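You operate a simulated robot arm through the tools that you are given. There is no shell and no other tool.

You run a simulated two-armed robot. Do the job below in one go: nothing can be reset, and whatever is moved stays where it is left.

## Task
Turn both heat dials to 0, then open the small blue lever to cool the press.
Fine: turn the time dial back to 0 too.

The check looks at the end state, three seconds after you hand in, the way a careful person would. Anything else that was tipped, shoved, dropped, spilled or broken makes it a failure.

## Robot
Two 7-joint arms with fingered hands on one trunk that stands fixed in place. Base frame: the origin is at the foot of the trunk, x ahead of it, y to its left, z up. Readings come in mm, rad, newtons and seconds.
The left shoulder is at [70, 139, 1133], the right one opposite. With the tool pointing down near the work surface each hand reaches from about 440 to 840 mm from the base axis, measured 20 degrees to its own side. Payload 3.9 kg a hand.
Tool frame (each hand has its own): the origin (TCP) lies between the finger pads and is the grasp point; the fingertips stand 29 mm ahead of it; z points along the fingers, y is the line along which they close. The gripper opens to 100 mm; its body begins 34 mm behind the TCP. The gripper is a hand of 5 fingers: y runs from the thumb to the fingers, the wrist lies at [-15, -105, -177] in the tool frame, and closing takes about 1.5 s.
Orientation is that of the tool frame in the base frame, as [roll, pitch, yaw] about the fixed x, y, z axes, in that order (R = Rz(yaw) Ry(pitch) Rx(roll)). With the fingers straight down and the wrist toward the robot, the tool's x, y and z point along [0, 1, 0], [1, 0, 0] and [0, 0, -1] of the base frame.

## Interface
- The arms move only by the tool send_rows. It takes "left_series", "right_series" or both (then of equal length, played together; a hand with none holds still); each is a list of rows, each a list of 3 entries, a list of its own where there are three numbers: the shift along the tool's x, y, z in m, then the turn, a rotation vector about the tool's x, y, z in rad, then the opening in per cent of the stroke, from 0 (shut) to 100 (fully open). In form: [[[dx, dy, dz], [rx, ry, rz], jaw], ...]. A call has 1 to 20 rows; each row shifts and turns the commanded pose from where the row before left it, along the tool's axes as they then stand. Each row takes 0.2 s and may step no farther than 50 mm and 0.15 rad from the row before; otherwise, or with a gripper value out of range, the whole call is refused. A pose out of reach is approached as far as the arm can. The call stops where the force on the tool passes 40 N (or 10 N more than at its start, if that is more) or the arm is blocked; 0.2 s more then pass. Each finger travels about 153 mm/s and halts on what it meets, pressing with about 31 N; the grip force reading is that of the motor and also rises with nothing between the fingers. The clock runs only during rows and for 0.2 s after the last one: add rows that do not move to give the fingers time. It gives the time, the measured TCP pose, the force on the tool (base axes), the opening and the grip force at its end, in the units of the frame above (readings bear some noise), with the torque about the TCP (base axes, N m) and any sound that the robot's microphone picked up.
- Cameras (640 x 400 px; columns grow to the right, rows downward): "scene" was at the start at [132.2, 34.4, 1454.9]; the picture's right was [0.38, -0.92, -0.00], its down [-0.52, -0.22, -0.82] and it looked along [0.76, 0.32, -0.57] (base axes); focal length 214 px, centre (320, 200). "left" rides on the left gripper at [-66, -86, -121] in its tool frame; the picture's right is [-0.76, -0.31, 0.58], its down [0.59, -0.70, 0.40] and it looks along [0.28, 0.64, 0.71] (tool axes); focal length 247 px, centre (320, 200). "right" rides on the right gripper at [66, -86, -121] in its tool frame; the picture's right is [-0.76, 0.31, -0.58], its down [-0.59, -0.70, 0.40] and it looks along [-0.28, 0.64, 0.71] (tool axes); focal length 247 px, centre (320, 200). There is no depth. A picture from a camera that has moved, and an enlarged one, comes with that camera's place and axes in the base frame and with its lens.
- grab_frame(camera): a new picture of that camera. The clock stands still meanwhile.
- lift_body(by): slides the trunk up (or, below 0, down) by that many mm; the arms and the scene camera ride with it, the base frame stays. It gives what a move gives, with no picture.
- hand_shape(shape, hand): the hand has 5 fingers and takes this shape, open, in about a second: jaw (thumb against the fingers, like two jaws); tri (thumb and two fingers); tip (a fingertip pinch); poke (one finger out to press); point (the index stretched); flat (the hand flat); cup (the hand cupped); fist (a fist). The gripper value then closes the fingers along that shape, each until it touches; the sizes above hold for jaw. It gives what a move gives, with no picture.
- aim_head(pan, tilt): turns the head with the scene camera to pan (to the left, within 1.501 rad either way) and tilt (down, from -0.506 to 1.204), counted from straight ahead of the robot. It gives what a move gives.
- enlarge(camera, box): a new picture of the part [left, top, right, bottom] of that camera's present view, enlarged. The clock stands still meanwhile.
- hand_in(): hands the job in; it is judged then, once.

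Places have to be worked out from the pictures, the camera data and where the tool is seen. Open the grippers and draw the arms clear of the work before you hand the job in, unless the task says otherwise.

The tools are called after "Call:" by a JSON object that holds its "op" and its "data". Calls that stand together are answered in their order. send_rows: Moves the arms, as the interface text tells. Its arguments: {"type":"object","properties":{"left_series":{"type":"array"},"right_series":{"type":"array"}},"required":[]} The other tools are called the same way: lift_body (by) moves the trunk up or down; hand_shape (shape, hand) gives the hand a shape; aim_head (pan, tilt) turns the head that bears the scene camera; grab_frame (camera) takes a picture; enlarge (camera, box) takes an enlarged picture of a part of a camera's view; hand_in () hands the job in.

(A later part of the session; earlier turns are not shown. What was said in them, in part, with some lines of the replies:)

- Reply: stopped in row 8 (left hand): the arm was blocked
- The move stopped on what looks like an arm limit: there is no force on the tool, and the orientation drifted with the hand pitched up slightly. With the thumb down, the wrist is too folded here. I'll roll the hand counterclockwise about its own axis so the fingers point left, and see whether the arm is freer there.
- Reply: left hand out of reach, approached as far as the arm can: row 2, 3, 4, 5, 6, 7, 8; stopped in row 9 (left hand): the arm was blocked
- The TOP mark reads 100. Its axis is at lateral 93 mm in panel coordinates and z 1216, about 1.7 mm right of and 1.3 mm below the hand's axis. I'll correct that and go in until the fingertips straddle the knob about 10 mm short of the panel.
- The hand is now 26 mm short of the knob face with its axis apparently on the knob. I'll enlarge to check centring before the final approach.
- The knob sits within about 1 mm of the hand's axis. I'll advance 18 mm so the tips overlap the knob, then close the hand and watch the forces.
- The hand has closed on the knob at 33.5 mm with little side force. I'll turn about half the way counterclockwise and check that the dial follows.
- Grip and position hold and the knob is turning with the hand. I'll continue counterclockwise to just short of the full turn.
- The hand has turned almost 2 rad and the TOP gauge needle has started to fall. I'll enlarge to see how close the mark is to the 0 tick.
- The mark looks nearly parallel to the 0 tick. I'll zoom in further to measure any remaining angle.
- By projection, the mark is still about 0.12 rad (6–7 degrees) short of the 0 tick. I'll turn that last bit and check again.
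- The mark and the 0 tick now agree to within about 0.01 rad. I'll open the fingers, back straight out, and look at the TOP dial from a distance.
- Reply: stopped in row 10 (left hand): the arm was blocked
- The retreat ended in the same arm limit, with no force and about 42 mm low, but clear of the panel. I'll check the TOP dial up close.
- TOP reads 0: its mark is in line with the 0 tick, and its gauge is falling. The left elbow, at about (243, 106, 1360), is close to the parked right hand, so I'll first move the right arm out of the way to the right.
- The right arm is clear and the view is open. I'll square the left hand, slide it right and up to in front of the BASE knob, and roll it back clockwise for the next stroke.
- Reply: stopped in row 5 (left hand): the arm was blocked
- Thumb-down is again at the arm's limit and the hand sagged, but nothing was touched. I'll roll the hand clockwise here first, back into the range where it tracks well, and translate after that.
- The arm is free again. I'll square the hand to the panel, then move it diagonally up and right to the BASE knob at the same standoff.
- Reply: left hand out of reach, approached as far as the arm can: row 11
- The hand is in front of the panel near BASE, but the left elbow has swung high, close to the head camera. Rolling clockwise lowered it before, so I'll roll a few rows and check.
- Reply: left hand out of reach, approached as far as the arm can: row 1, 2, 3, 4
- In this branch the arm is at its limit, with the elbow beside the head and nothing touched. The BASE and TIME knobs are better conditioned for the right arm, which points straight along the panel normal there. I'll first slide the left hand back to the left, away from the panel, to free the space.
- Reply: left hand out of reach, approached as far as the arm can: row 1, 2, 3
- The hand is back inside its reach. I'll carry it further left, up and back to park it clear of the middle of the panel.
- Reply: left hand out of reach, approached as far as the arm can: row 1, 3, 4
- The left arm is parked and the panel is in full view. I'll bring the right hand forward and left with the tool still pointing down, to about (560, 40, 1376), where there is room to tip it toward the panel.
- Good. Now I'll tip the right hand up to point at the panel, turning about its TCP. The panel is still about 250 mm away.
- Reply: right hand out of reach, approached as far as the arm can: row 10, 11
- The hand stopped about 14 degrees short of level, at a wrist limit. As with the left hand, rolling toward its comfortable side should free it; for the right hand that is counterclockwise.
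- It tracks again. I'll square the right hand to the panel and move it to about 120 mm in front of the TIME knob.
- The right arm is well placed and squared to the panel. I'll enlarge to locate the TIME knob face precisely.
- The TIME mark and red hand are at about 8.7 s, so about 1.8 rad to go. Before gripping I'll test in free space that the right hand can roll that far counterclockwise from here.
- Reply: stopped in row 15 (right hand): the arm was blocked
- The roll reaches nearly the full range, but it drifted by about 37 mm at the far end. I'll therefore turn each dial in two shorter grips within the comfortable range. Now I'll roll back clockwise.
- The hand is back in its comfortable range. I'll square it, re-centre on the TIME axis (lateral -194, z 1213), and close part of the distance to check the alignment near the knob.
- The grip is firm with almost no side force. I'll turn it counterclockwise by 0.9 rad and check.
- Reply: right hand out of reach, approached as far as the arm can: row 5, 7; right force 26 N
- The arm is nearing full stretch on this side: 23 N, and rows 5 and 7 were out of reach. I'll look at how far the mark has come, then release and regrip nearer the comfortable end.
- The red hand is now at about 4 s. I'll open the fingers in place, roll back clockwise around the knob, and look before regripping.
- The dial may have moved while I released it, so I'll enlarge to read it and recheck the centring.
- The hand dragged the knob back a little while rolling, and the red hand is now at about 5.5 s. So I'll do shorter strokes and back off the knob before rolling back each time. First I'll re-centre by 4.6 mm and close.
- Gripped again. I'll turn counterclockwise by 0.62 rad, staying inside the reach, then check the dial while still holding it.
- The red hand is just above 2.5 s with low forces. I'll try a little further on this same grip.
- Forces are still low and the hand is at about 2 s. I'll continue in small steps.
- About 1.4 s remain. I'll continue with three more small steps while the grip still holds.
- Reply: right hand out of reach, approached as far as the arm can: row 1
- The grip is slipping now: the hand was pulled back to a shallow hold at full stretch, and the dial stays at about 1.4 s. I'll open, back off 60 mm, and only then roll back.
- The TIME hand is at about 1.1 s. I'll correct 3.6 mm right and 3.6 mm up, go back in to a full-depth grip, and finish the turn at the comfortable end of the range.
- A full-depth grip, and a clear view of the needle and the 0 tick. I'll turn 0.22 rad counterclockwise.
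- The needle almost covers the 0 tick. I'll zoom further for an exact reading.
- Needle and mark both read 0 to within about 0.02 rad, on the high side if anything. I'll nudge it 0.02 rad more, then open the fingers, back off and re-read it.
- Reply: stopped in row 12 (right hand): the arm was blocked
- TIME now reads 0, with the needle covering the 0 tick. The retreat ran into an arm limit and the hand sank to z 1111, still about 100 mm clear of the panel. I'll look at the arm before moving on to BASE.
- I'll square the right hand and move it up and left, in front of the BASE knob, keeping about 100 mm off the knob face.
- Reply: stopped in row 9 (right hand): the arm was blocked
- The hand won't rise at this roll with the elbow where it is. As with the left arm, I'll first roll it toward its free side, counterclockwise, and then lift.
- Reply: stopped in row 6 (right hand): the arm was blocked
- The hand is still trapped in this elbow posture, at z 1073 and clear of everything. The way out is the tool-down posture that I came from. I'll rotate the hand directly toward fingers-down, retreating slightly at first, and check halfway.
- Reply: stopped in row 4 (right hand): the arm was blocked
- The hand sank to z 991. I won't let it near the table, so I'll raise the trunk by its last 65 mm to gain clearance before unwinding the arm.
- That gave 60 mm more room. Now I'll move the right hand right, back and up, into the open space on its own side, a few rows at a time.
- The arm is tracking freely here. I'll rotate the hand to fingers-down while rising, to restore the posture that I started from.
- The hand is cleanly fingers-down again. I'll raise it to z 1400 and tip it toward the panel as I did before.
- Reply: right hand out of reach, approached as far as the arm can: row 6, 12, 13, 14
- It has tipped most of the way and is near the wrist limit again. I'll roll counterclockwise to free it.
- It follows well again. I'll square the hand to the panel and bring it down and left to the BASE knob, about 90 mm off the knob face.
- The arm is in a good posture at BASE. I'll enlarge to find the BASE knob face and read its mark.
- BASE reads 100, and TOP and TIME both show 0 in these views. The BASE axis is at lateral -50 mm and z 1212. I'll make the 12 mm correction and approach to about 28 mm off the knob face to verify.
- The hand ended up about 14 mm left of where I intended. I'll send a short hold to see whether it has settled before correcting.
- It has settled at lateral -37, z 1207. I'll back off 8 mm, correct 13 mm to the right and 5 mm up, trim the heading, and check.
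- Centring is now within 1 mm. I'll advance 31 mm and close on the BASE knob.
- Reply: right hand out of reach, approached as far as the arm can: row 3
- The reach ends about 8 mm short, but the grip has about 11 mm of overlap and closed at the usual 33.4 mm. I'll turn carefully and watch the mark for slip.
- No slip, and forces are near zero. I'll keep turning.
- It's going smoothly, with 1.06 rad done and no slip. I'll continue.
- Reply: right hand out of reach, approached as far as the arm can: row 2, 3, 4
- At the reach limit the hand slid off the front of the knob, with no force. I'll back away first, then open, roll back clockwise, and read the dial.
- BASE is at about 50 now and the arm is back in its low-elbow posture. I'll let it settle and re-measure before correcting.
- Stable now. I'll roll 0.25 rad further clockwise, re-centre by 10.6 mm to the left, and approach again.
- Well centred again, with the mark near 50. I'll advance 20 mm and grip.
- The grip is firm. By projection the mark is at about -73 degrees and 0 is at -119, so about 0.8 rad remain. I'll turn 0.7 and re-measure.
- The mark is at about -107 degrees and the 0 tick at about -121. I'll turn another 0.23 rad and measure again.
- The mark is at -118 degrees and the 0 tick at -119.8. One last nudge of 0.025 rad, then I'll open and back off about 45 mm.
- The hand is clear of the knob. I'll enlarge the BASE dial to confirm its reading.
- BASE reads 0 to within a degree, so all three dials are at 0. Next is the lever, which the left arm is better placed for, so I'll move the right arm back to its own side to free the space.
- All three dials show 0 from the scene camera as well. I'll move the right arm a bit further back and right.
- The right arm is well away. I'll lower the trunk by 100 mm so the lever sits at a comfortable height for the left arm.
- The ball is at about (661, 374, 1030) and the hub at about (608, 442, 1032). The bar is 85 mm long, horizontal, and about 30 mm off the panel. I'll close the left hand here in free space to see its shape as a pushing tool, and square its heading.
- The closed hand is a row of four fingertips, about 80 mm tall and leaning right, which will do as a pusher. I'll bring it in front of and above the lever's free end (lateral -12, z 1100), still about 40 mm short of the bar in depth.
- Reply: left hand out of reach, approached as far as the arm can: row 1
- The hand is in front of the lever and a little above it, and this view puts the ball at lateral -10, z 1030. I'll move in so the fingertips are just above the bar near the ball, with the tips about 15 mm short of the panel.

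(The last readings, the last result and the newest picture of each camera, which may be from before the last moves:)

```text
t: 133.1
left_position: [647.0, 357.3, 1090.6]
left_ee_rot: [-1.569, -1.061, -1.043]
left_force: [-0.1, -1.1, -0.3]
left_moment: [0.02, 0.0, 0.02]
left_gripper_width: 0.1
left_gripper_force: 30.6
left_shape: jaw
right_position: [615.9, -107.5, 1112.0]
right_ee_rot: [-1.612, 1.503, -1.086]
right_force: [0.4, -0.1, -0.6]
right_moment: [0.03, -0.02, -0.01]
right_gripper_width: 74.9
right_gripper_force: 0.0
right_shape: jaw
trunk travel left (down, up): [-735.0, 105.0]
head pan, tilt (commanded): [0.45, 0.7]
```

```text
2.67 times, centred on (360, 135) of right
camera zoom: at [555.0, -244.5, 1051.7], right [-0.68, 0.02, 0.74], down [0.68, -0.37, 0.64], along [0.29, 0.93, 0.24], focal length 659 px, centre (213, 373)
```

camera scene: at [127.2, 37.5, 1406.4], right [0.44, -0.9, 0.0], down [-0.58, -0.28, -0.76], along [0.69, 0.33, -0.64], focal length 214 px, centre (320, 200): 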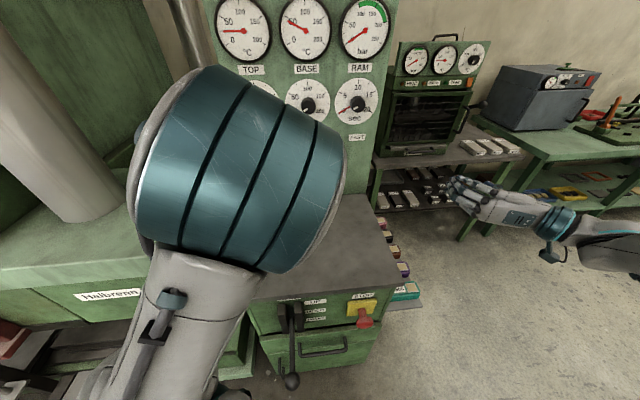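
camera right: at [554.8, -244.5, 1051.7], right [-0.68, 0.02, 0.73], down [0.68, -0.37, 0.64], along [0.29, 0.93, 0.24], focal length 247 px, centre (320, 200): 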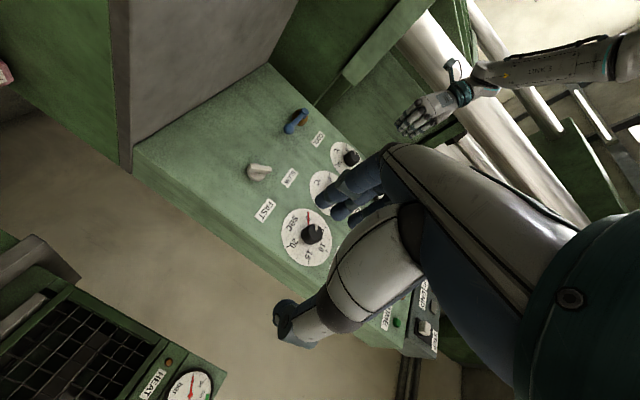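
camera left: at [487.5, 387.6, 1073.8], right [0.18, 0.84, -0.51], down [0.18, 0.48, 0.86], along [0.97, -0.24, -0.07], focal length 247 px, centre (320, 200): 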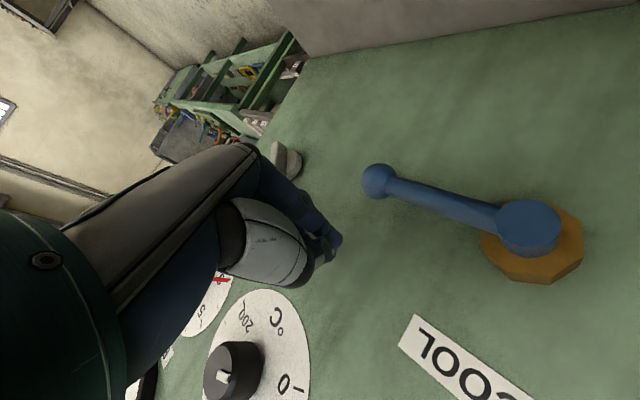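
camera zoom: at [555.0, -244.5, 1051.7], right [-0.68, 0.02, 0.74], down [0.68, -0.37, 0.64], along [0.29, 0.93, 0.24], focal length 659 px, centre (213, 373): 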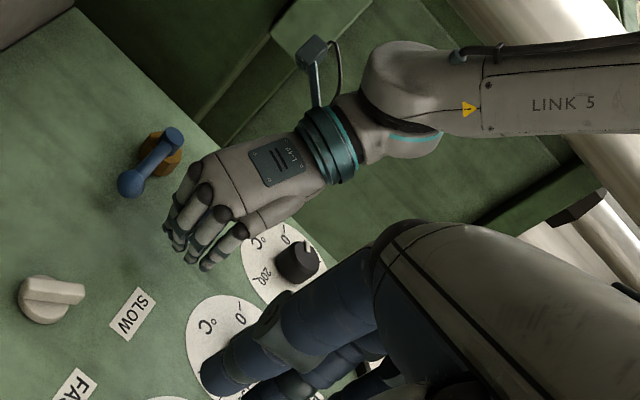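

The lowest finger is about 14 mm above the bar, near the ball. I'll press straight down in small steps and read the force to see whether the lever moves that way.

Call:
{"op": "send_rows", "data": {"left_series": [[[-0.0052, 0.0029, 0], [0, 0, 0], 0], [[-0.0052, 0.0029, 0], [0, 0, 0], 0], [[-0.0052, 0.0029, 0], [0, 0, 0], 0], [[-0.0035, 0.0019, 0], [0, 0, 0], 0], [[0, 0, 0], [0, 0, 0], 0]]}}

Call:
{"op": "grab_frame", "data": {"camera": "left"}}

Call:
{"op": "enlarge", "data": {"camera": "right", "box": [240, 60, 400, 160]}}

```text
t: 134.3
left_position: [645.8, 357.7, 1067.1]
left_ee_rot: [-1.57, -1.064, -1.04]
left_force: [-0.8, -0.8, -0.7]
left_moment: [-0.03, 0.02, 0.0]
left_gripper_width: 0.0
left_gripper_force: 31.3
left_shape: jaw
right_position: [614.5, -107.8, 1111.8]
right_ee_rot: [-1.611, 1.502, -1.086]
right_force: [-0.1, 0.1, -0.8]
right_moment: [-0.01, 0.0, -0.01]
right_gripper_width: 74.8
right_gripper_force: 0.1
right_shape: jaw
trunk travel left (down, up): [-735.0, 105.0]
head pan, tilt (commanded): [0.45, 0.7]
```

```text
taken
camera left: at [486.9, 387.6, 1050.8], right [0.18, 0.84, -0.51], down [0.18, 0.48, 0.86], along [0.97, -0.24, -0.06], focal length 247 px, centre (320, 200)
```

left: 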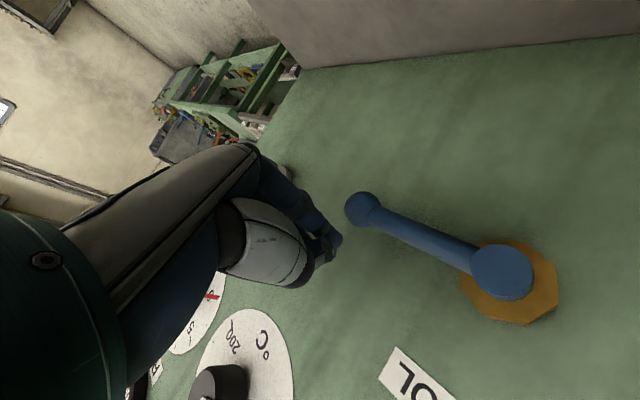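

```text
4.00 times, centred on (320, 110) of right
camera zoom: at [554.8, -244.6, 1051.7], right [-0.68, 0.02, 0.73], down [0.68, -0.37, 0.64], along [0.29, 0.93, 0.24], focal length 988 px, centre (320, 560)
```

zoom: 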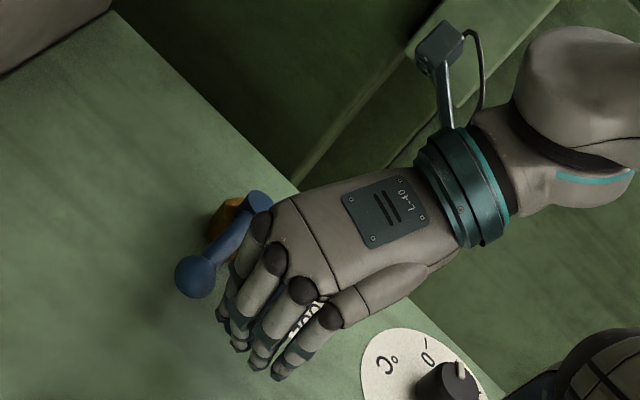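

There's no contact yet: the visible finger is really at the bottom of the row, about 14 mm above the bar. I'll shift 14 mm left so it sits over the bar rather than the ball, then go on pressing down in 5 mm steps.

Call:
{"op": "send_rows", "data": {"left_series": [[[-0.0068, -0.0122, 0.002], [0, 0, 0], 0], [[-0.0044, 0.0024, 0], [0, 0, 0], 0], [[-0.0044, 0.0024, 0], [0, 0, 0], 0], [[-0.0044, 0.0024, 0], [0, 0, 0], 0], [[-0.0044, 0.0024, 0], [0, 0, 0], 0], [[0, 0, 0], [0, 0, 0], 0]]}}

Call:
{"op": "grab_frame", "data": {"camera": "left"}}

Call:
{"op": "enlarge", "data": {"camera": "right", "box": [240, 60, 400, 160]}}

```text
t: 135.7
left_position: [641.1, 371.4, 1048.3]
left_ee_rot: [-1.569, -1.063, -1.045]
left_force: [0.6, 0.0, 0.5]
left_moment: [0.03, -0.02, -0.02]
left_gripper_width: 0.2
left_gripper_force: 31.4
left_shape: jaw
right_position: [615.6, -106.3, 1111.8]
right_ee_rot: [-1.582, 1.503, -1.057]
right_force: [0.0, 0.5, 0.5]
right_moment: [-0.02, -0.01, 0.02]
right_gripper_width: 74.6
right_gripper_force: 0.0
right_shape: jaw
trunk travel left (down, up): [-735.0, 105.0]
head pan, tilt (commanded): [0.45, 0.7]
```

```text
taken
camera left: at [481.4, 400.6, 1032.2], right [0.18, 0.84, -0.51], down [0.18, 0.48, 0.86], along [0.97, -0.24, -0.06], focal length 247 px, centre (320, 200)
```

left: 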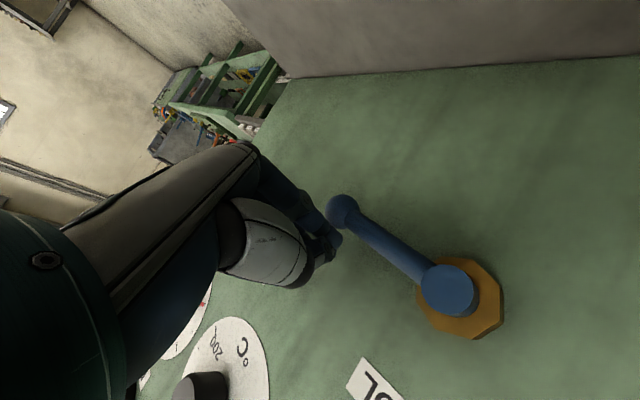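

```text
4.00 times, centred on (320, 110) of right
camera zoom: at [554.8, -244.5, 1051.8], right [-0.68, 0.02, 0.73], down [0.68, -0.37, 0.64], along [0.29, 0.93, 0.24], focal length 988 px, centre (320, 560)
```

zoom: 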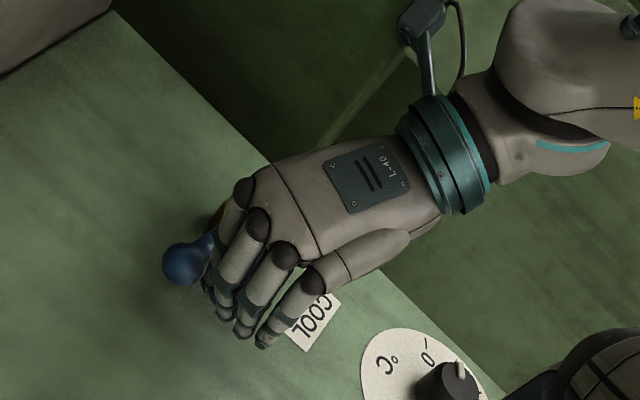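

There's no resistance, and the ball is now about 10 mm below the hub, so the lever swings down freely. I'll follow its arc down to about 40 degrees and check.

Call:
{"op": "send_rows", "data": {"left_series": [[[-0.0056, 0.0031, 0], [0, 0, 0], 0], [[-0.0056, 0.0031, 0], [0, 0, 0], 0], [[-0.0056, 0.0031, 0], [0, 0, 0], 0], [[-0.0063, 0.0013, 0], [0, 0, 0], 0], [[-0.0063, 0.0013, 0], [0, 0, 0], 0], [[-0.0063, 0.0013, 0], [0, 0, 0], 0], [[-0.0063, 0.0013, 0], [0, 0, 0], 0], [[0, 0, 0], [0, 0, 0], 0]]}}

Call:
{"op": "grab_frame", "data": {"camera": "left"}}

Call:
{"op": "enlarge", "data": {"camera": "right", "box": [220, 50, 420, 175]}}

```text
t: 137.5
left_position: [636.9, 379.0, 1001.9]
left_ee_rot: [-1.574, -1.063, -1.038]
left_force: [0.6, -0.4, -0.4]
left_moment: [0.04, 0.0, 0.01]
left_gripper_width: 0.1
left_gripper_force: 30.7
left_shape: jaw
right_position: [615.6, -106.5, 1110.9]
right_ee_rot: [-1.605, 1.503, -1.079]
right_force: [1.2, -0.5, 0.2]
right_moment: [0.04, 0.02, 0.0]
right_gripper_width: 74.5
right_gripper_force: 0.0
right_shape: jaw
trunk travel left (down, up): [-735.0, 105.0]
head pan, tilt (commanded): [0.45, 0.7]
```

```text
taken
camera left: at [477.9, 408.4, 987.6], right [0.18, 0.84, -0.51], down [0.18, 0.48, 0.86], along [0.97, -0.24, -0.06], focal length 247 px, centre (320, 200)
```

left: 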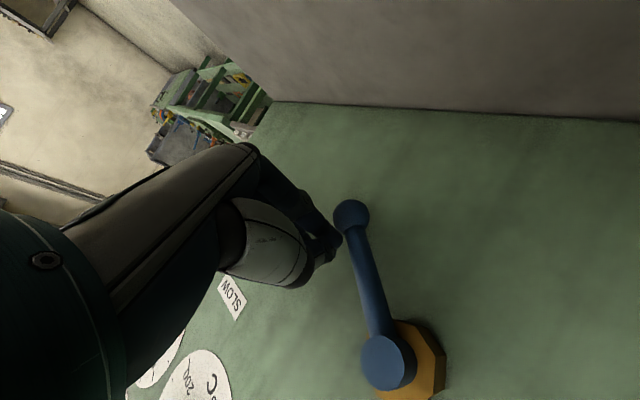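

```text
3.20 times, centred on (320, 112) of right
camera zoom: at [554.8, -244.6, 1051.7], right [-0.68, 0.02, 0.73], down [0.68, -0.37, 0.64], along [0.29, 0.93, 0.24], focal length 790 px, centre (320, 480)
```

zoom: 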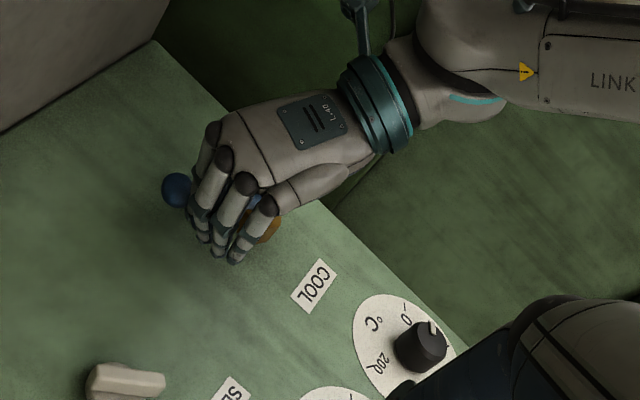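

It's following freely, now about 40 degrees down with zero force. I'll continue along the arc.

Call:
{"op": "send_rows", "data": {"left_series": [[[-0.0057, -0.001, 0], [0, 0, 0], 0], [[-0.0057, -0.001, 0], [0, 0, 0], 0], [[-0.0057, -0.001, 0], [0, 0, 0], 0], [[-0.0057, -0.001, 0], [0, 0, 0], 0], [[0, 0, 0], [0, 0, 0], 0]]}}

Call:
{"op": "grab_frame", "data": {"camera": "left"}}

Call:
{"op": "enlarge", "data": {"camera": "right", "box": [220, 50, 420, 175]}}

```text
t: 138.7
left_position: [629.5, 390.4, 986.6]
left_ee_rot: [-1.573, -1.06, -1.038]
left_force: [-0.4, 0.2, 0.7]
left_moment: [0.02, -0.01, -0.03]
left_gripper_width: 0.1
left_gripper_force: 30.8
left_shape: jaw
right_position: [615.3, -107.0, 1112.1]
right_ee_rot: [-1.601, 1.502, -1.076]
right_force: [0.1, 1.0, 0.6]
right_moment: [-0.01, 0.02, 0.0]
right_gripper_width: 74.6
right_gripper_force: 0.0
right_shape: jaw
trunk travel left (down, up): [-735.0, 105.0]
head pan, tilt (commanded): [0.45, 0.7]
```

```text
taken
camera left: at [469.4, 419.9, 970.4], right [0.18, 0.84, -0.51], down [0.18, 0.48, 0.86], along [0.97, -0.24, -0.06], focal length 247 px, centre (320, 200)
```

left: 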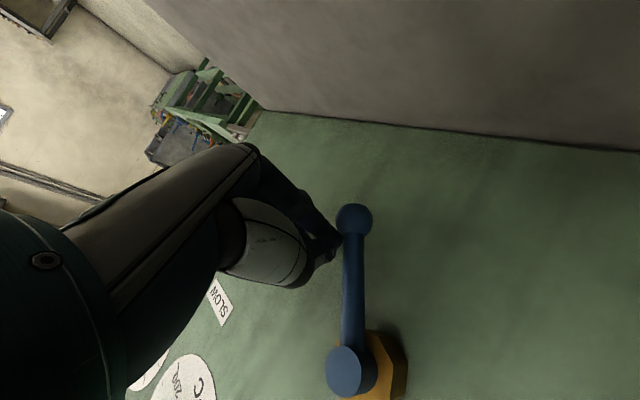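

```text
3.20 times, centred on (320, 112) of right
camera zoom: at [554.8, -244.7, 1051.7], right [-0.68, 0.02, 0.73], down [0.68, -0.37, 0.64], along [0.29, 0.93, 0.24], focal length 790 px, centre (320, 480)
```

zoom: 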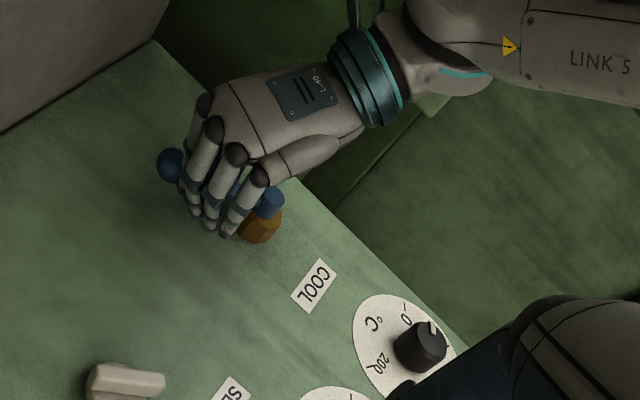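

About 56 degrees now, still with no resistance. I'll keep following the arc toward vertical.

Call:
{"op": "send_rows", "data": {"left_series": [[[-0.005, -0.0021, 0], [0, 0, 0], 0], [[-0.005, -0.0021, 0], [0, 0, 0], 0], [[-0.005, -0.0021, 0], [0, 0, 0], 0], [[-0.005, -0.0021, 0], [0, 0, 0], 0], [[0, 0, 0], [0, 0, 0], 0]]}}

Call:
{"op": "grab_frame", "data": {"camera": "left"}}

Call:
{"op": "enlarge", "data": {"camera": "right", "box": [220, 50, 420, 175]}}

```text
t: 139.9
left_position: [618.7, 405.1, 971.7]
left_ee_rot: [-1.57, -1.06, -1.041]
left_force: [-0.6, -0.4, 1.9]
left_moment: [0.0, -0.03, -0.02]
left_gripper_width: 0.3
left_gripper_force: 31.1
left_shape: jaw
right_position: [614.2, -108.0, 1112.0]
right_ee_rot: [-1.592, 1.503, -1.068]
right_force: [0.2, -1.4, 0.3]
right_moment: [0.01, -0.02, 0.01]
right_gripper_width: 74.6
right_gripper_force: 0.2
right_shape: jaw
trunk travel left (down, up): [-735.0, 105.0]
head pan, tilt (commanded): [0.45, 0.7]
```

```text
taken
camera left: at [461.0, 434.6, 956.0], right [0.18, 0.84, -0.51], down [0.18, 0.48, 0.86], along [0.97, -0.24, -0.06], focal length 247 px, centre (320, 200)
```

left: 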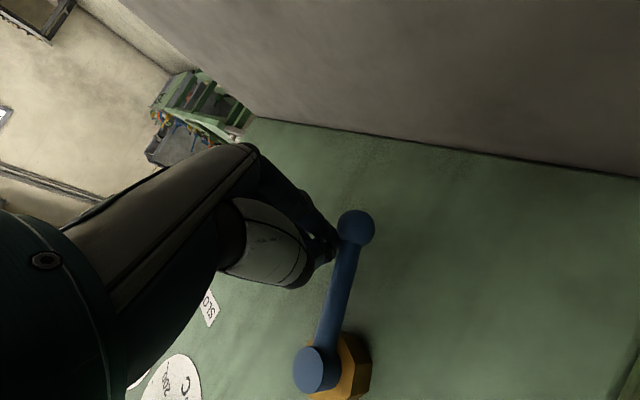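

```text
3.20 times, centred on (320, 112) of right
camera zoom: at [554.7, -244.8, 1051.7], right [-0.68, 0.02, 0.73], down [0.68, -0.37, 0.64], along [0.29, 0.93, 0.24], focal length 790 px, centre (320, 480)
```

zoom: 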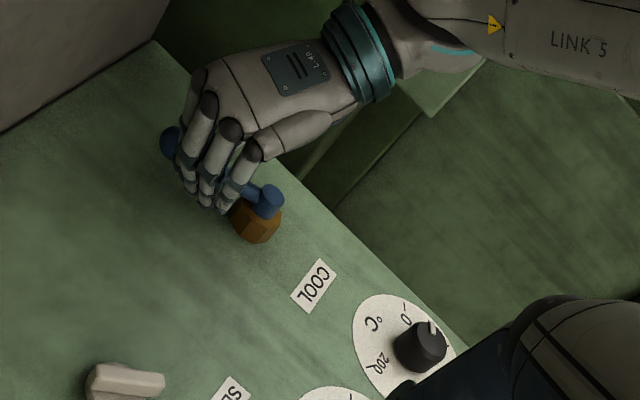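

About 72 degrees, and only 1.9 N. I'll press on toward straight down, watching for the end stop.

Call:
{"op": "send_rows", "data": {"left_series": [[[-0.0032, -0.0031, 0], [0, 0, 0], 0], [[-0.0032, -0.0031, 0], [0, 0, 0], 0], [[-0.0032, -0.0031, 0], [0, 0, 0], 0], [[-0.0032, -0.0031, 0], [0, 0, 0], 0], [[0, 0, 0], [0, 0, 0], 0]]}}

Call:
{"op": "grab_frame", "data": {"camera": "left"}}

Call:
{"op": "enlarge", "data": {"camera": "right", "box": [220, 50, 420, 175]}}

```text
t: 141.1
left_position: [612.1, 417.5, 965.7]
left_ee_rot: [-1.568, -1.062, -1.043]
left_force: [0.0, -0.7, 1.0]
left_moment: [-0.02, 0.01, 0.0]
left_gripper_width: 0.0
left_gripper_force: 31.0
left_shape: jaw
right_position: [616.5, -108.7, 1112.2]
right_ee_rot: [-1.604, 1.504, -1.08]
right_force: [-0.5, 0.9, 1.2]
right_moment: [0.0, -0.03, 0.0]
right_gripper_width: 74.5
right_gripper_force: 0.1
right_shape: jaw
trunk travel left (down, up): [-735.0, 105.0]
head pan, tilt (commanded): [0.45, 0.7]
```

```text
taken
camera left: at [453.1, 448.1, 950.7], right [0.18, 0.84, -0.51], down [0.18, 0.48, 0.86], along [0.97, -0.24, -0.06], focal length 247 px, centre (320, 200)
```

left: 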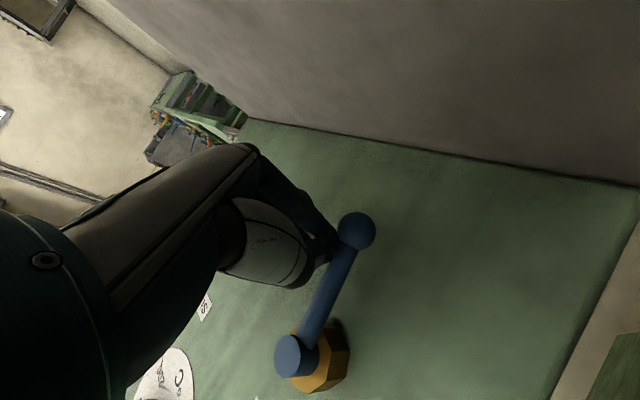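

```text
3.20 times, centred on (320, 112) of right
camera zoom: at [554.8, -244.8, 1051.7], right [-0.68, 0.02, 0.73], down [0.68, -0.37, 0.64], along [0.29, 0.93, 0.24], focal length 790 px, centre (320, 480)
```

zoom: 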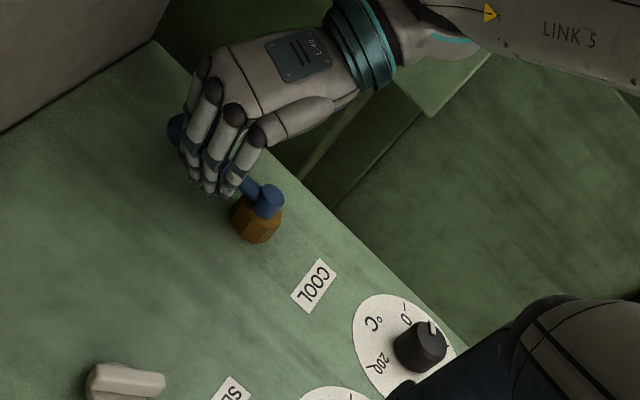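

About 84 degrees. I'll push the last few millimetres to the left to find the stop.

Call:
{"op": "send_rows", "data": {"left_series": [[[-0.0016, -0.0032, 0], [0, 0, 0], 0], [[-0.0016, -0.0032, 0], [0, 0, 0], 0], [[-0.0016, -0.0032, 0], [0, 0, 0], 0], [[0, 0, 0], [0, 0, 0], 0]]}}

Call:
{"op": "grab_frame", "data": {"camera": "left"}}

Call:
{"op": "enlarge", "data": {"camera": "right", "box": [220, 50, 420, 175]}}

```text
t: 142.1
left_position: [607.0, 426.9, 967.8]
left_ee_rot: [-1.571, -1.063, -1.044]
left_force: [2.5, -7.1, -1.6]
left_moment: [-0.02, 0.04, -0.09]
left_gripper_width: 0.3
left_gripper_force: 30.3
left_shape: jaw
right_position: [615.9, -107.8, 1111.3]
right_ee_rot: [-1.588, 1.503, -1.063]
right_force: [0.3, -0.1, 0.9]
right_moment: [0.03, 0.0, -0.01]
right_gripper_width: 75.0
right_gripper_force: 0.0
right_shape: jaw
trunk travel left (down, up): [-735.0, 105.0]
head pan, tilt (commanded): [0.45, 0.7]
```

```text
taken
camera left: at [448.5, 456.6, 951.4], right [0.18, 0.84, -0.51], down [0.18, 0.48, 0.86], along [0.97, -0.24, -0.06], focal length 247 px, centre (320, 200)
```

left: 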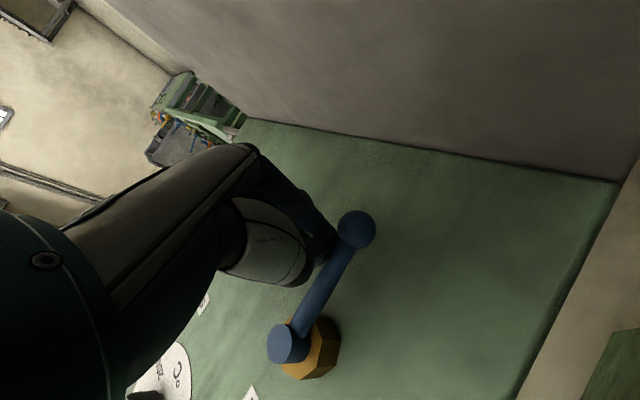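

```text
3.20 times, centred on (320, 112) of right
camera zoom: at [555.3, -245.8, 1051.1], right [-0.68, 0.02, 0.74], down [0.68, -0.37, 0.63], along [0.29, 0.93, 0.24], focal length 790 px, centre (320, 480)
```

zoom: 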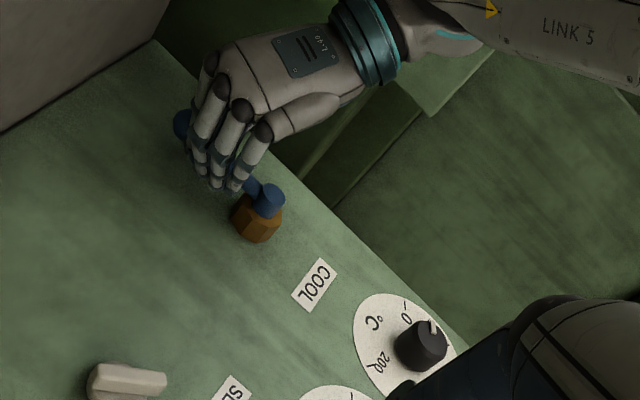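

The lever reached its stop, straight down at 90 degrees, with 7.7 N of resistance. I'll ease the hand off to the right, then back away and upward, and check that the lever stays.

Call:
{"op": "send_rows", "data": {"left_series": [[[0.0049, 0.0087, 0], [0, 0, 0], 0], [[0.0097, 0.0175, 0], [0, 0, 0], 0], [[0.0044, -0.0024, -0.015], [0, 0, 0], 0], [[0.0088, -0.0049, -0.02], [0, 0, 0], 0], [[0.0088, -0.0049, -0.02], [0, 0, 0], 0], [[0.0088, -0.0049, -0.02], [0, 0, 0], 0], [[0, 0, 0], [0, 0, 0], 0]]}}

Call:
{"op": "grab_frame", "data": {"camera": "left"}}

Call:
{"op": "enlarge", "data": {"camera": "right", "box": [220, 50, 420, 175]}}

```text
t: 143.9
left_position: [544.6, 379.0, 970.8]
left_ee_rot: [-1.697, -1.053, -0.894]
left_force: [0.6, -0.1, 0.1]
left_moment: [-0.04, 0.0, 0.0]
left_gripper_width: 0.0
left_gripper_force: 31.1
left_shape: jaw
right_position: [615.1, -105.9, 1111.5]
right_ee_rot: [-1.577, 1.501, -1.052]
right_force: [0.4, 0.9, 0.9]
right_moment: [0.0, 0.0, -0.03]
right_gripper_width: 74.8
right_gripper_force: 0.1
right_shape: jaw
trunk travel left (down, up): [-735.0, 105.0]
head pan, tilt (commanded): [0.45, 0.7]
stopped in row 7 (left hand): the arm was blocked; the commanded pose is now the measured one
```

```text
taken
camera left: at [383.8, 403.0, 964.4], right [0.12, 0.83, -0.54], down [0.21, 0.51, 0.83], along [0.97, -0.21, -0.11], focal length 247 px, centre (320, 200)
```

left: 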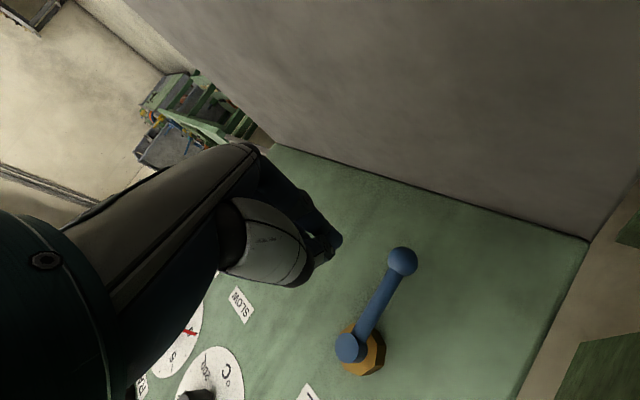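

```text
3.20 times, centred on (320, 112) of right
camera zoom: at [554.6, -244.3, 1051.9], right [-0.68, 0.02, 0.73], down [0.68, -0.37, 0.64], along [0.29, 0.93, 0.24], focal length 790 px, centre (320, 480)
```

zoom: 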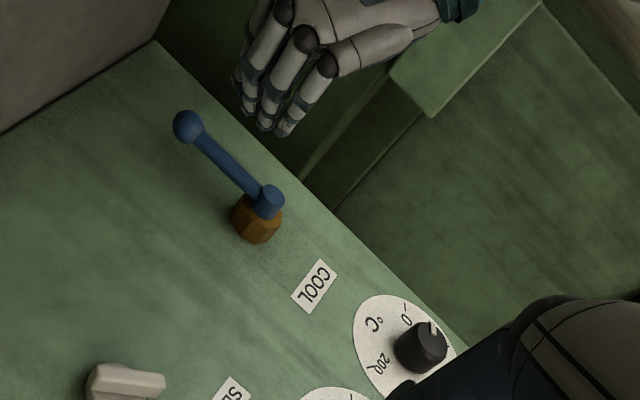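

The lever stays straight down, and the hand is clear of it. The left arm is at its folded limit again, so I'll leave the way it came: up and slightly forward to where it moved freely, keeping away from the panel.

Call:
{"op": "send_rows", "data": {"left_series": [[[0.005, 0, 0.006], [0, 0.0362, 0], 0], [[0.01, -0.001, 0.006], [0, 0.0362, 0], 0], [[0.0181, -0.0022, 0.0027], [0, 0, 0], 0], [[0.0181, -0.0022, 0.0027], [0, 0, 0], 0], [[0.0181, -0.0022, 0.0027], [0, 0, 0], 0], [[0.0181, -0.0022, 0.0027], [0, 0, 0], 0], [[0.0181, -0.0022, 0.0027], [0, 0, 0], 0], [[0.0181, -0.0022, 0.0027], [0, 0, 0], 0], [[0, 0, 0], [0, 0, 0], 0]]}}

Call:
{"op": "grab_frame", "data": {"camera": "left"}}

Call:
{"op": "grab_frame", "data": {"camera": "right"}}

```text
t: 145.3
left_position: [558.7, 377.1, 956.6]
left_ee_rot: [-1.843, -0.968, -0.778]
left_force: [0.2, 0.1, 0.7]
left_moment: [0.0, 0.01, 0.04]
left_gripper_width: 0.0
left_gripper_force: 30.7
left_shape: jaw
right_position: [615.4, -108.1, 1112.4]
right_ee_rot: [-1.592, 1.502, -1.066]
right_force: [0.1, 0.8, 0.0]
right_moment: [-0.03, 0.0, 0.02]
right_gripper_width: 74.7
right_gripper_force: 0.1
right_shape: jaw
trunk travel left (down, up): [-735.0, 105.0]
head pan, tilt (commanded): [0.45, 0.7]
stopped in row 6 (left hand): the arm was blocked; the commanded pose is now the measured one
```

```text
taken
camera left: at [399.2, 401.3, 967.9], right [0.06, 0.84, -0.54], down [0.31, 0.5, 0.81], along [0.95, -0.21, -0.23], focal length 247 px, centre (320, 200)
```

left: 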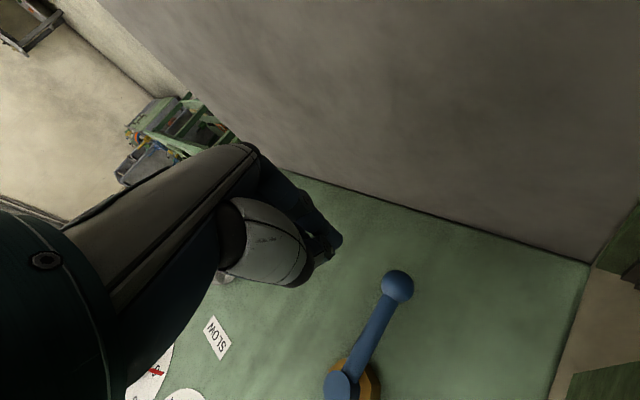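

```text
taken
camera right: at [555.0, -244.5, 1051.6], right [-0.68, 0.02, 0.73], down [0.68, -0.37, 0.64], along [0.29, 0.93, 0.24], focal length 247 px, centre (320, 200)
```

right: 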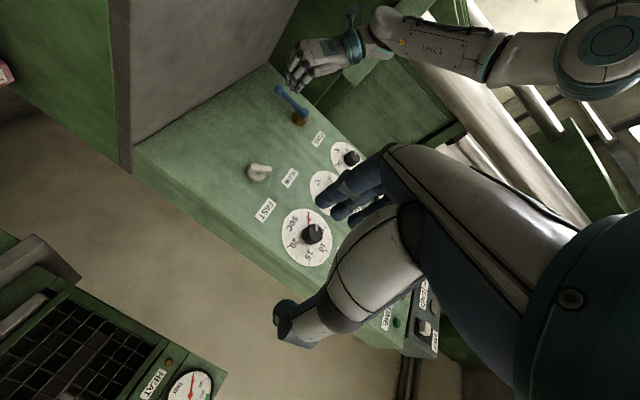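

The hand sagged to z 957. I'll use the trunk: lifting it 100 mm raises the left hand straight up, in front of but well clear of the panel.

Call:
{"op": "lift_body", "data": {"by": 100}}

Call:
{"op": "grab_frame", "data": {"camera": "left"}}

Call:
{"op": "grab_frame", "data": {"camera": "scene"}}

```text
t: 146.6
left_position: [559.8, 376.5, 1056.5]
left_ee_rot: [-1.841, -0.969, -0.779]
left_force: [-0.2, -0.2, 0.1]
left_moment: [-0.02, 0.02, 0.02]
left_gripper_width: 0.0
left_gripper_force: 30.6
left_shape: jaw
right_position: [614.8, -108.2, 1211.4]
right_ee_rot: [-1.604, 1.503, -1.077]
right_force: [0.9, -1.0, -0.4]
right_moment: [0.01, 0.0, 0.02]
right_gripper_width: 74.7
right_gripper_force: 0.1
right_shape: jaw
trunk travel left (down, up): [-835.0, 5.0]
head pan, tilt (commanded): [0.45, 0.7]
```

```text
taken
camera left: at [399.6, 400.9, 1068.4], right [0.06, 0.84, -0.54], down [0.31, 0.5, 0.81], along [0.95, -0.22, -0.22], focal length 247 px, centre (320, 200)
```

left: 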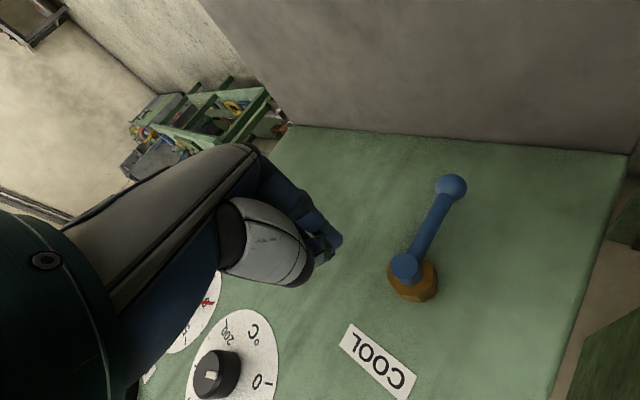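

```text
taken
camera scene: at [127.4, 37.5, 1506.4], right [0.44, -0.9, 0.0], down [-0.58, -0.28, -0.76], along [0.69, 0.33, -0.64], focal length 214 px, centre (320, 200)
```

scene: 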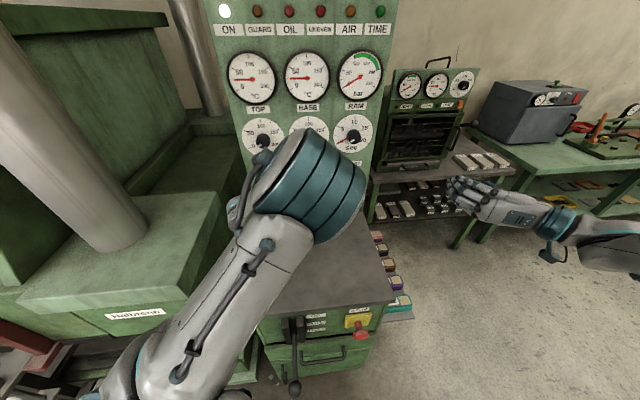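

That worked: the hand is at z 1056 and the lever remains straight down. Now I'll withdraw the hand up, left and back toward its earlier parking spot, a few rows at a time, opening the fingers as it goes.

Call:
{"op": "send_rows", "data": {"left_series": [[[0.0128, -0.0226, -0.0095], [0, 0, 0], 0], [[0.0128, -0.0226, -0.0095], [0, 0, 0], 10], [[0.0128, -0.0226, -0.0095], [0, 0, 0], 30], [[0.0128, -0.0226, -0.0095], [0, 0, 0], 50], [[0, 0, 0], [0, 0, 0], 75]]}}

Call:
{"op": "grab_frame", "data": {"camera": "left"}}

Call:
{"op": "grab_frame", "data": {"camera": "scene"}}

```text
t: 147.8
left_position: [511.9, 406.7, 1147.3]
left_ee_rot: [-1.872, -0.981, -0.744]
left_force: [0.0, -0.1, 0.5]
left_moment: [-0.02, -0.02, -0.02]
left_gripper_width: 74.7
left_gripper_force: 0.0
left_shape: jaw
right_position: [615.3, -106.0, 1211.7]
right_ee_rot: [-1.604, 1.501, -1.078]
right_force: [0.7, 0.3, -0.7]
right_moment: [0.0, 0.02, -0.01]
right_gripper_width: 74.8
right_gripper_force: 0.1
right_shape: jaw
trunk travel left (down, up): [-835.0, 5.0]
head pan, tilt (commanded): [0.45, 0.7]
```

```text
taken
camera left: at [351.1, 428.9, 1159.7], right [0.05, 0.83, -0.56], down [0.3, 0.52, 0.8], along [0.95, -0.21, -0.22], focal length 247 px, centre (320, 200)
```

left: 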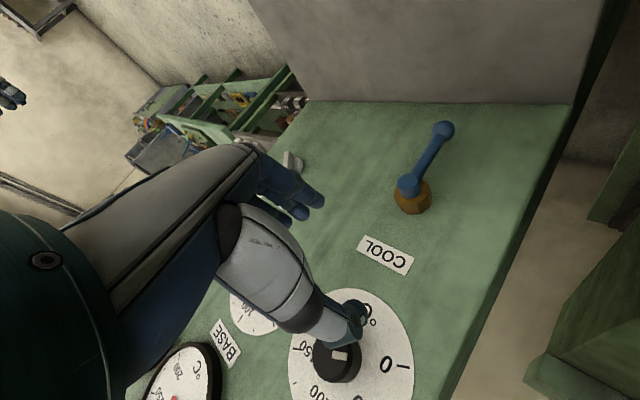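

```text
taken
camera scene: at [127.9, 37.7, 1506.4], right [0.44, -0.9, 0.0], down [-0.58, -0.28, -0.76], along [0.69, 0.33, -0.64], focal length 214 px, centre (320, 200)
```

scene: 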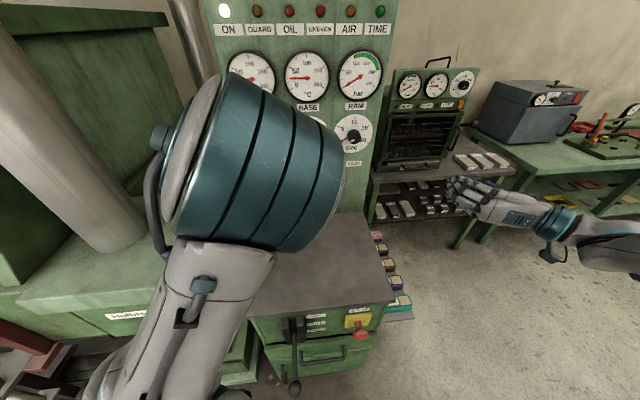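

The left arm tracks freely. I'll continue to the parking spot.

Call:
{"op": "send_rows", "data": {"left_series": [[[0.0128, -0.0226, -0.0095], [0, 0, 0], 75], [[0.0128, -0.0226, -0.0095], [0, 0, 0], 75], [[0.0128, -0.0226, -0.0095], [0, 0, 0], 75], [[0.0128, -0.0226, -0.0095], [0, 0, 0], 75], [[0.0128, -0.0226, -0.0095], [0, 0, 0], 75], [[0, 0, 0], [0, 0, 0], 75], [[0, 0, 0], [0, 0, 0], 75]]}}

Call:
{"op": "grab_frame", "data": {"camera": "left"}}

Call:
{"op": "grab_frame", "data": {"camera": "right"}}

Call:
{"op": "aim_head", "data": {"pan": 0.2, "tilt": 0.65}}

Call:
{"op": "grab_frame", "data": {"camera": "scene"}}

```text
t: 149.4
left_position: [460.5, 435.5, 1278.0]
left_ee_rot: [-1.836, -0.963, -0.79]
left_force: [-0.4, 0.7, 0.1]
left_moment: [-0.02, 0.02, -0.02]
left_gripper_width: 74.8
left_gripper_force: 0.0
left_shape: jaw
right_position: [615.1, -107.0, 1211.4]
right_ee_rot: [-1.587, 1.503, -1.059]
right_force: [0.0, -0.5, 0.2]
right_moment: [0.0, 0.01, 0.01]
right_gripper_width: 74.6
right_gripper_force: 0.0
right_shape: jaw
trunk travel left (down, up): [-835.0, 5.0]
head pan, tilt (commanded): [0.45, 0.7]
```

```text
taken
camera left: at [299.5, 461.4, 1289.3], right [0.07, 0.84, -0.54], down [0.31, 0.5, 0.81], along [0.95, -0.22, -0.22], focal length 247 px, centre (320, 200)
```

left: 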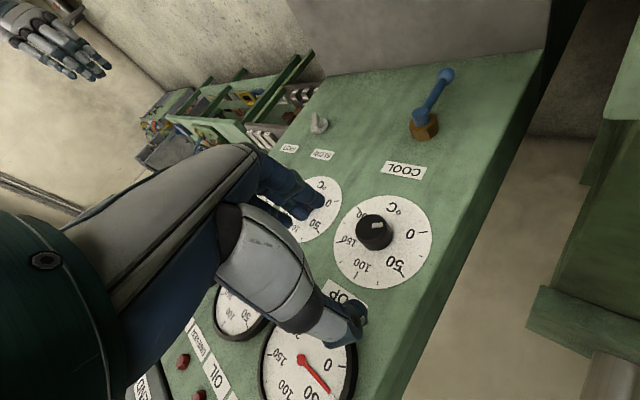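

```text
taken
camera right: at [554.8, -244.6, 1151.7], right [-0.68, 0.02, 0.73], down [0.68, -0.37, 0.64], along [0.29, 0.93, 0.24], focal length 247 px, centre (320, 200)
```

right: 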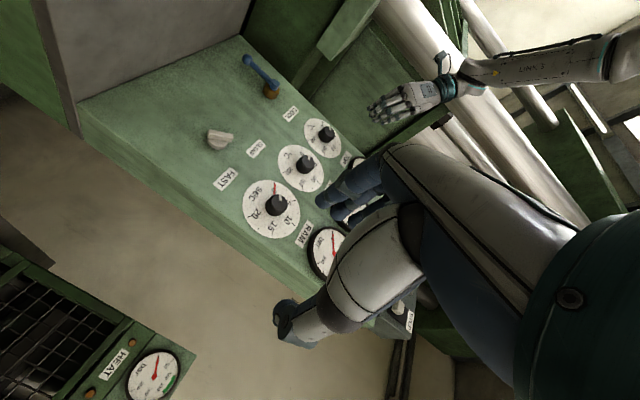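

```text
t: 150.2
left_position: [460.1, 436.5, 1277.1]
left_ee_rot: [-1.833, -0.966, -0.794]
left_force: [0.0, -0.4, 1.4]
left_moment: [-0.01, 0.0, 0.02]
left_gripper_width: 74.7
left_gripper_force: 0.0
left_shape: jaw
right_position: [614.9, -107.3, 1212.6]
right_ee_rot: [-1.6, 1.505, -1.075]
right_force: [0.6, 0.6, -0.1]
right_moment: [-0.01, -0.05, -0.02]
right_gripper_width: 74.9
right_gripper_force: 0.0
right_shape: jaw
trunk travel left (down, up): [-835.0, 5.0]
head pan, tilt (commanded): [0.201, 0.649]
```

```text
taken
camera scene: at [135.6, 18.0, 1510.8], right [0.2, -0.98, 0.0], down [-0.59, -0.12, -0.8], along [0.78, 0.16, -0.6], focal length 214 px, centre (320, 200)
```

scene: 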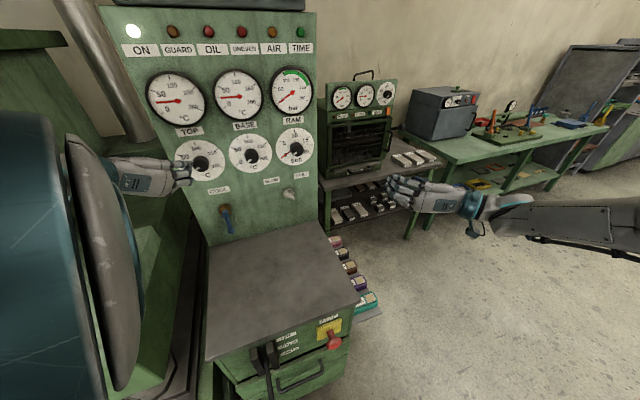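

Both arms are clear of the panel and the lever hangs straight down. I'll enlarge to verify every dial, the lever and the speed knob.

Call:
{"op": "enlarge", "data": {"camera": "scene", "box": [170, 120, 330, 240]}}

Call:
{"op": "enlarge", "data": {"camera": "scene", "box": [100, 0, 330, 130]}}

Call:
{"op": "enlarge", "data": {"camera": "right", "box": [190, 40, 350, 250]}}

Call:
{"op": "enlarge", "data": {"camera": "left", "box": [310, 50, 480, 290]}}

```text
3.33 times, centred on (250, 180) of scene
camera zoom: at [135.6, 18.0, 1510.8], right [0.2, -0.98, 0.0], down [-0.59, -0.12, -0.8], along [0.78, 0.16, -0.6], focal length 715 px, centre (553, 267)
```

zoom: 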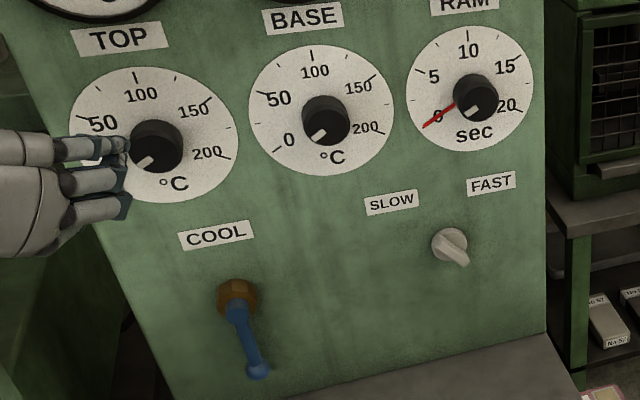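

```text
2.78 times, centred on (215, 65) of scene
camera zoom: at [135.6, 18.0, 1510.8], right [0.2, -0.98, 0.0], down [-0.59, -0.12, -0.8], along [0.78, 0.16, -0.6], focal length 597 px, centre (612, 576)
```

zoom: 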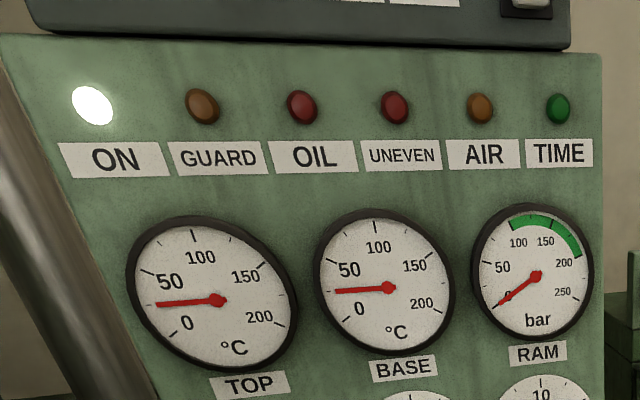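

```text
1.90 times, centred on (270, 145) of right
camera zoom: at [554.8, -244.6, 1151.7], right [-0.68, 0.02, 0.73], down [0.68, -0.37, 0.64], along [0.29, 0.93, 0.24], focal length 470 px, centre (415, 305)
```

zoom: 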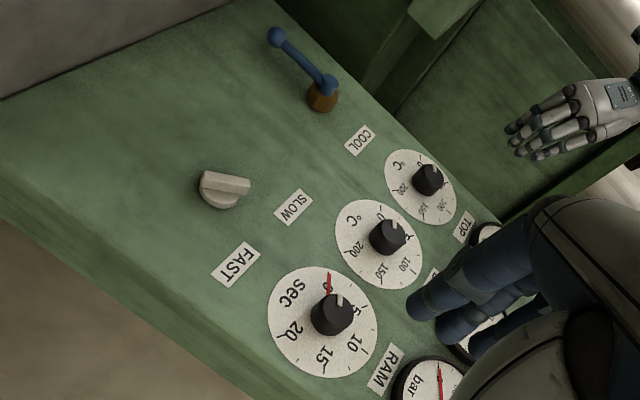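

```text
1.67 times, centred on (395, 170) of left
camera zoom: at [299.5, 461.7, 1288.7], right [0.07, 0.84, -0.54], down [0.31, 0.5, 0.81], along [0.95, -0.22, -0.23], focal length 412 px, centre (195, 250)
```

zoom: 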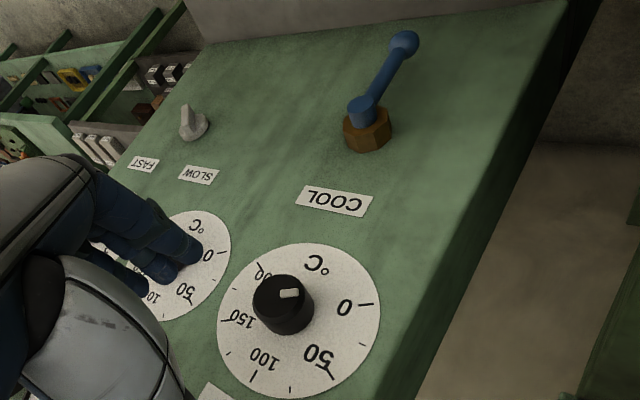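

TOP, BASE and TIME all point to 0, the lever is fully open (straight down), the gauges are falling, and the speed knob is as it was. I'll open both hands fully and draw them a little further back.

Call:
{"op": "send_rows", "data": {"left_series": [[[0.008, -0.0062, -0.0167], [0, 0, 0], 85], [[0.008, -0.0062, -0.0167], [0, 0, 0], 100], [[0.008, -0.0062, -0.0167], [0, 0, 0], 100], [[0, 0, 0], [0, 0, 0], 100], [[0, 0, 0], [0, 0, 0], 100]], "right_series": [[[0, -0.015, -0.02], [0, 0, 0], 85], [[0, -0.015, -0.02], [0, 0, 0], 100], [[0, -0.015, -0.02], [0, 0, 0], 100], [[0, 0, 0], [0, 0, 0], 100], [[0, 0, 0], [0, 0, 0], 100]]}}

Call:
{"op": "grab_frame", "data": {"camera": "scene"}}

Call:
{"op": "enlarge", "data": {"camera": "scene", "box": [170, 120, 330, 240]}}

```text
t: 151.4
left_position: [432.8, 452.2, 1304.7]
left_ee_rot: [-1.849, -0.973, -0.778]
left_force: [-0.7, 0.1, 0.1]
left_moment: [0.01, -0.03, 0.0]
left_gripper_width: 99.8
left_gripper_force: 0.0
left_shape: jaw
left hand out of reach, approached as far as the arm can: row 1, 2, 3
right_position: [584.3, -175.7, 1213.7]
right_ee_rot: [-1.593, 1.502, -1.069]
right_force: [0.3, -0.3, 0.6]
right_moment: [0.0, 0.04, 0.01]
right_gripper_width: 99.9
right_gripper_force: 0.0
right_shape: jaw
trunk travel left (down, up): [-835.0, 5.0]
head pan, tilt (commanded): [0.201, 0.649]
```

```text
taken
camera scene: at [135.8, 18.1, 1510.8], right [0.2, -0.98, 0.0], down [-0.59, -0.12, -0.8], along [0.78, 0.16, -0.6], focal length 214 px, centre (320, 200)
```

scene: 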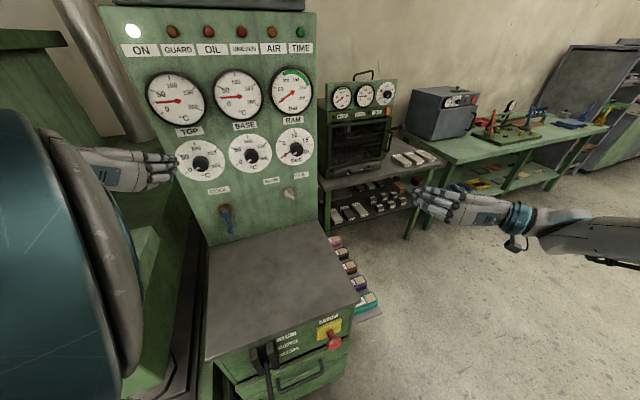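

```text
3.33 times, centred on (250, 180) of scene
camera zoom: at [135.8, 18.1, 1510.8], right [0.2, -0.98, 0.0], down [-0.59, -0.12, -0.8], along [0.78, 0.16, -0.6], focal length 715 px, centre (553, 267)
```

zoom: 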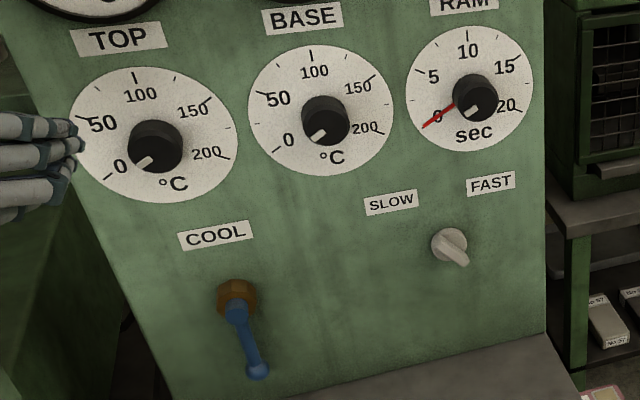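

Both hands are open and well away from the panel. All three dials read 0, the COOL lever is fully swung down, and nothing else looks disturbed, so I'm handing in.

Call:
{"op": "hand_in", "data": {}}

```text
The job is handed in.
```

I turned both heat dials (TOP and BASE) and the time dial to 0, then opened the blue COOL lever. I've handed the job in but have no verdict back yet.

- **Dials:** in the last close-up pictures each mark lines up with its 0 tick to within about one degree.
- **Lever:** I swung it from horizontal to straight down, where it met a stop. I took down as the open direction because it moved freely that way. It stayed there after I let go.
- **Cooling:** the TOP and BASE gauges both read about 100 at the start and were around 30 in the last close-up of them. They began falling as each dial was turned down, so the drop alone doesn't confirm that the lever is what cools the press.
- **Everything else:** the SLOW/FAST knob looks unchanged, and I saw nothing else moved or tipped. Both hands are open and clear of the panel.
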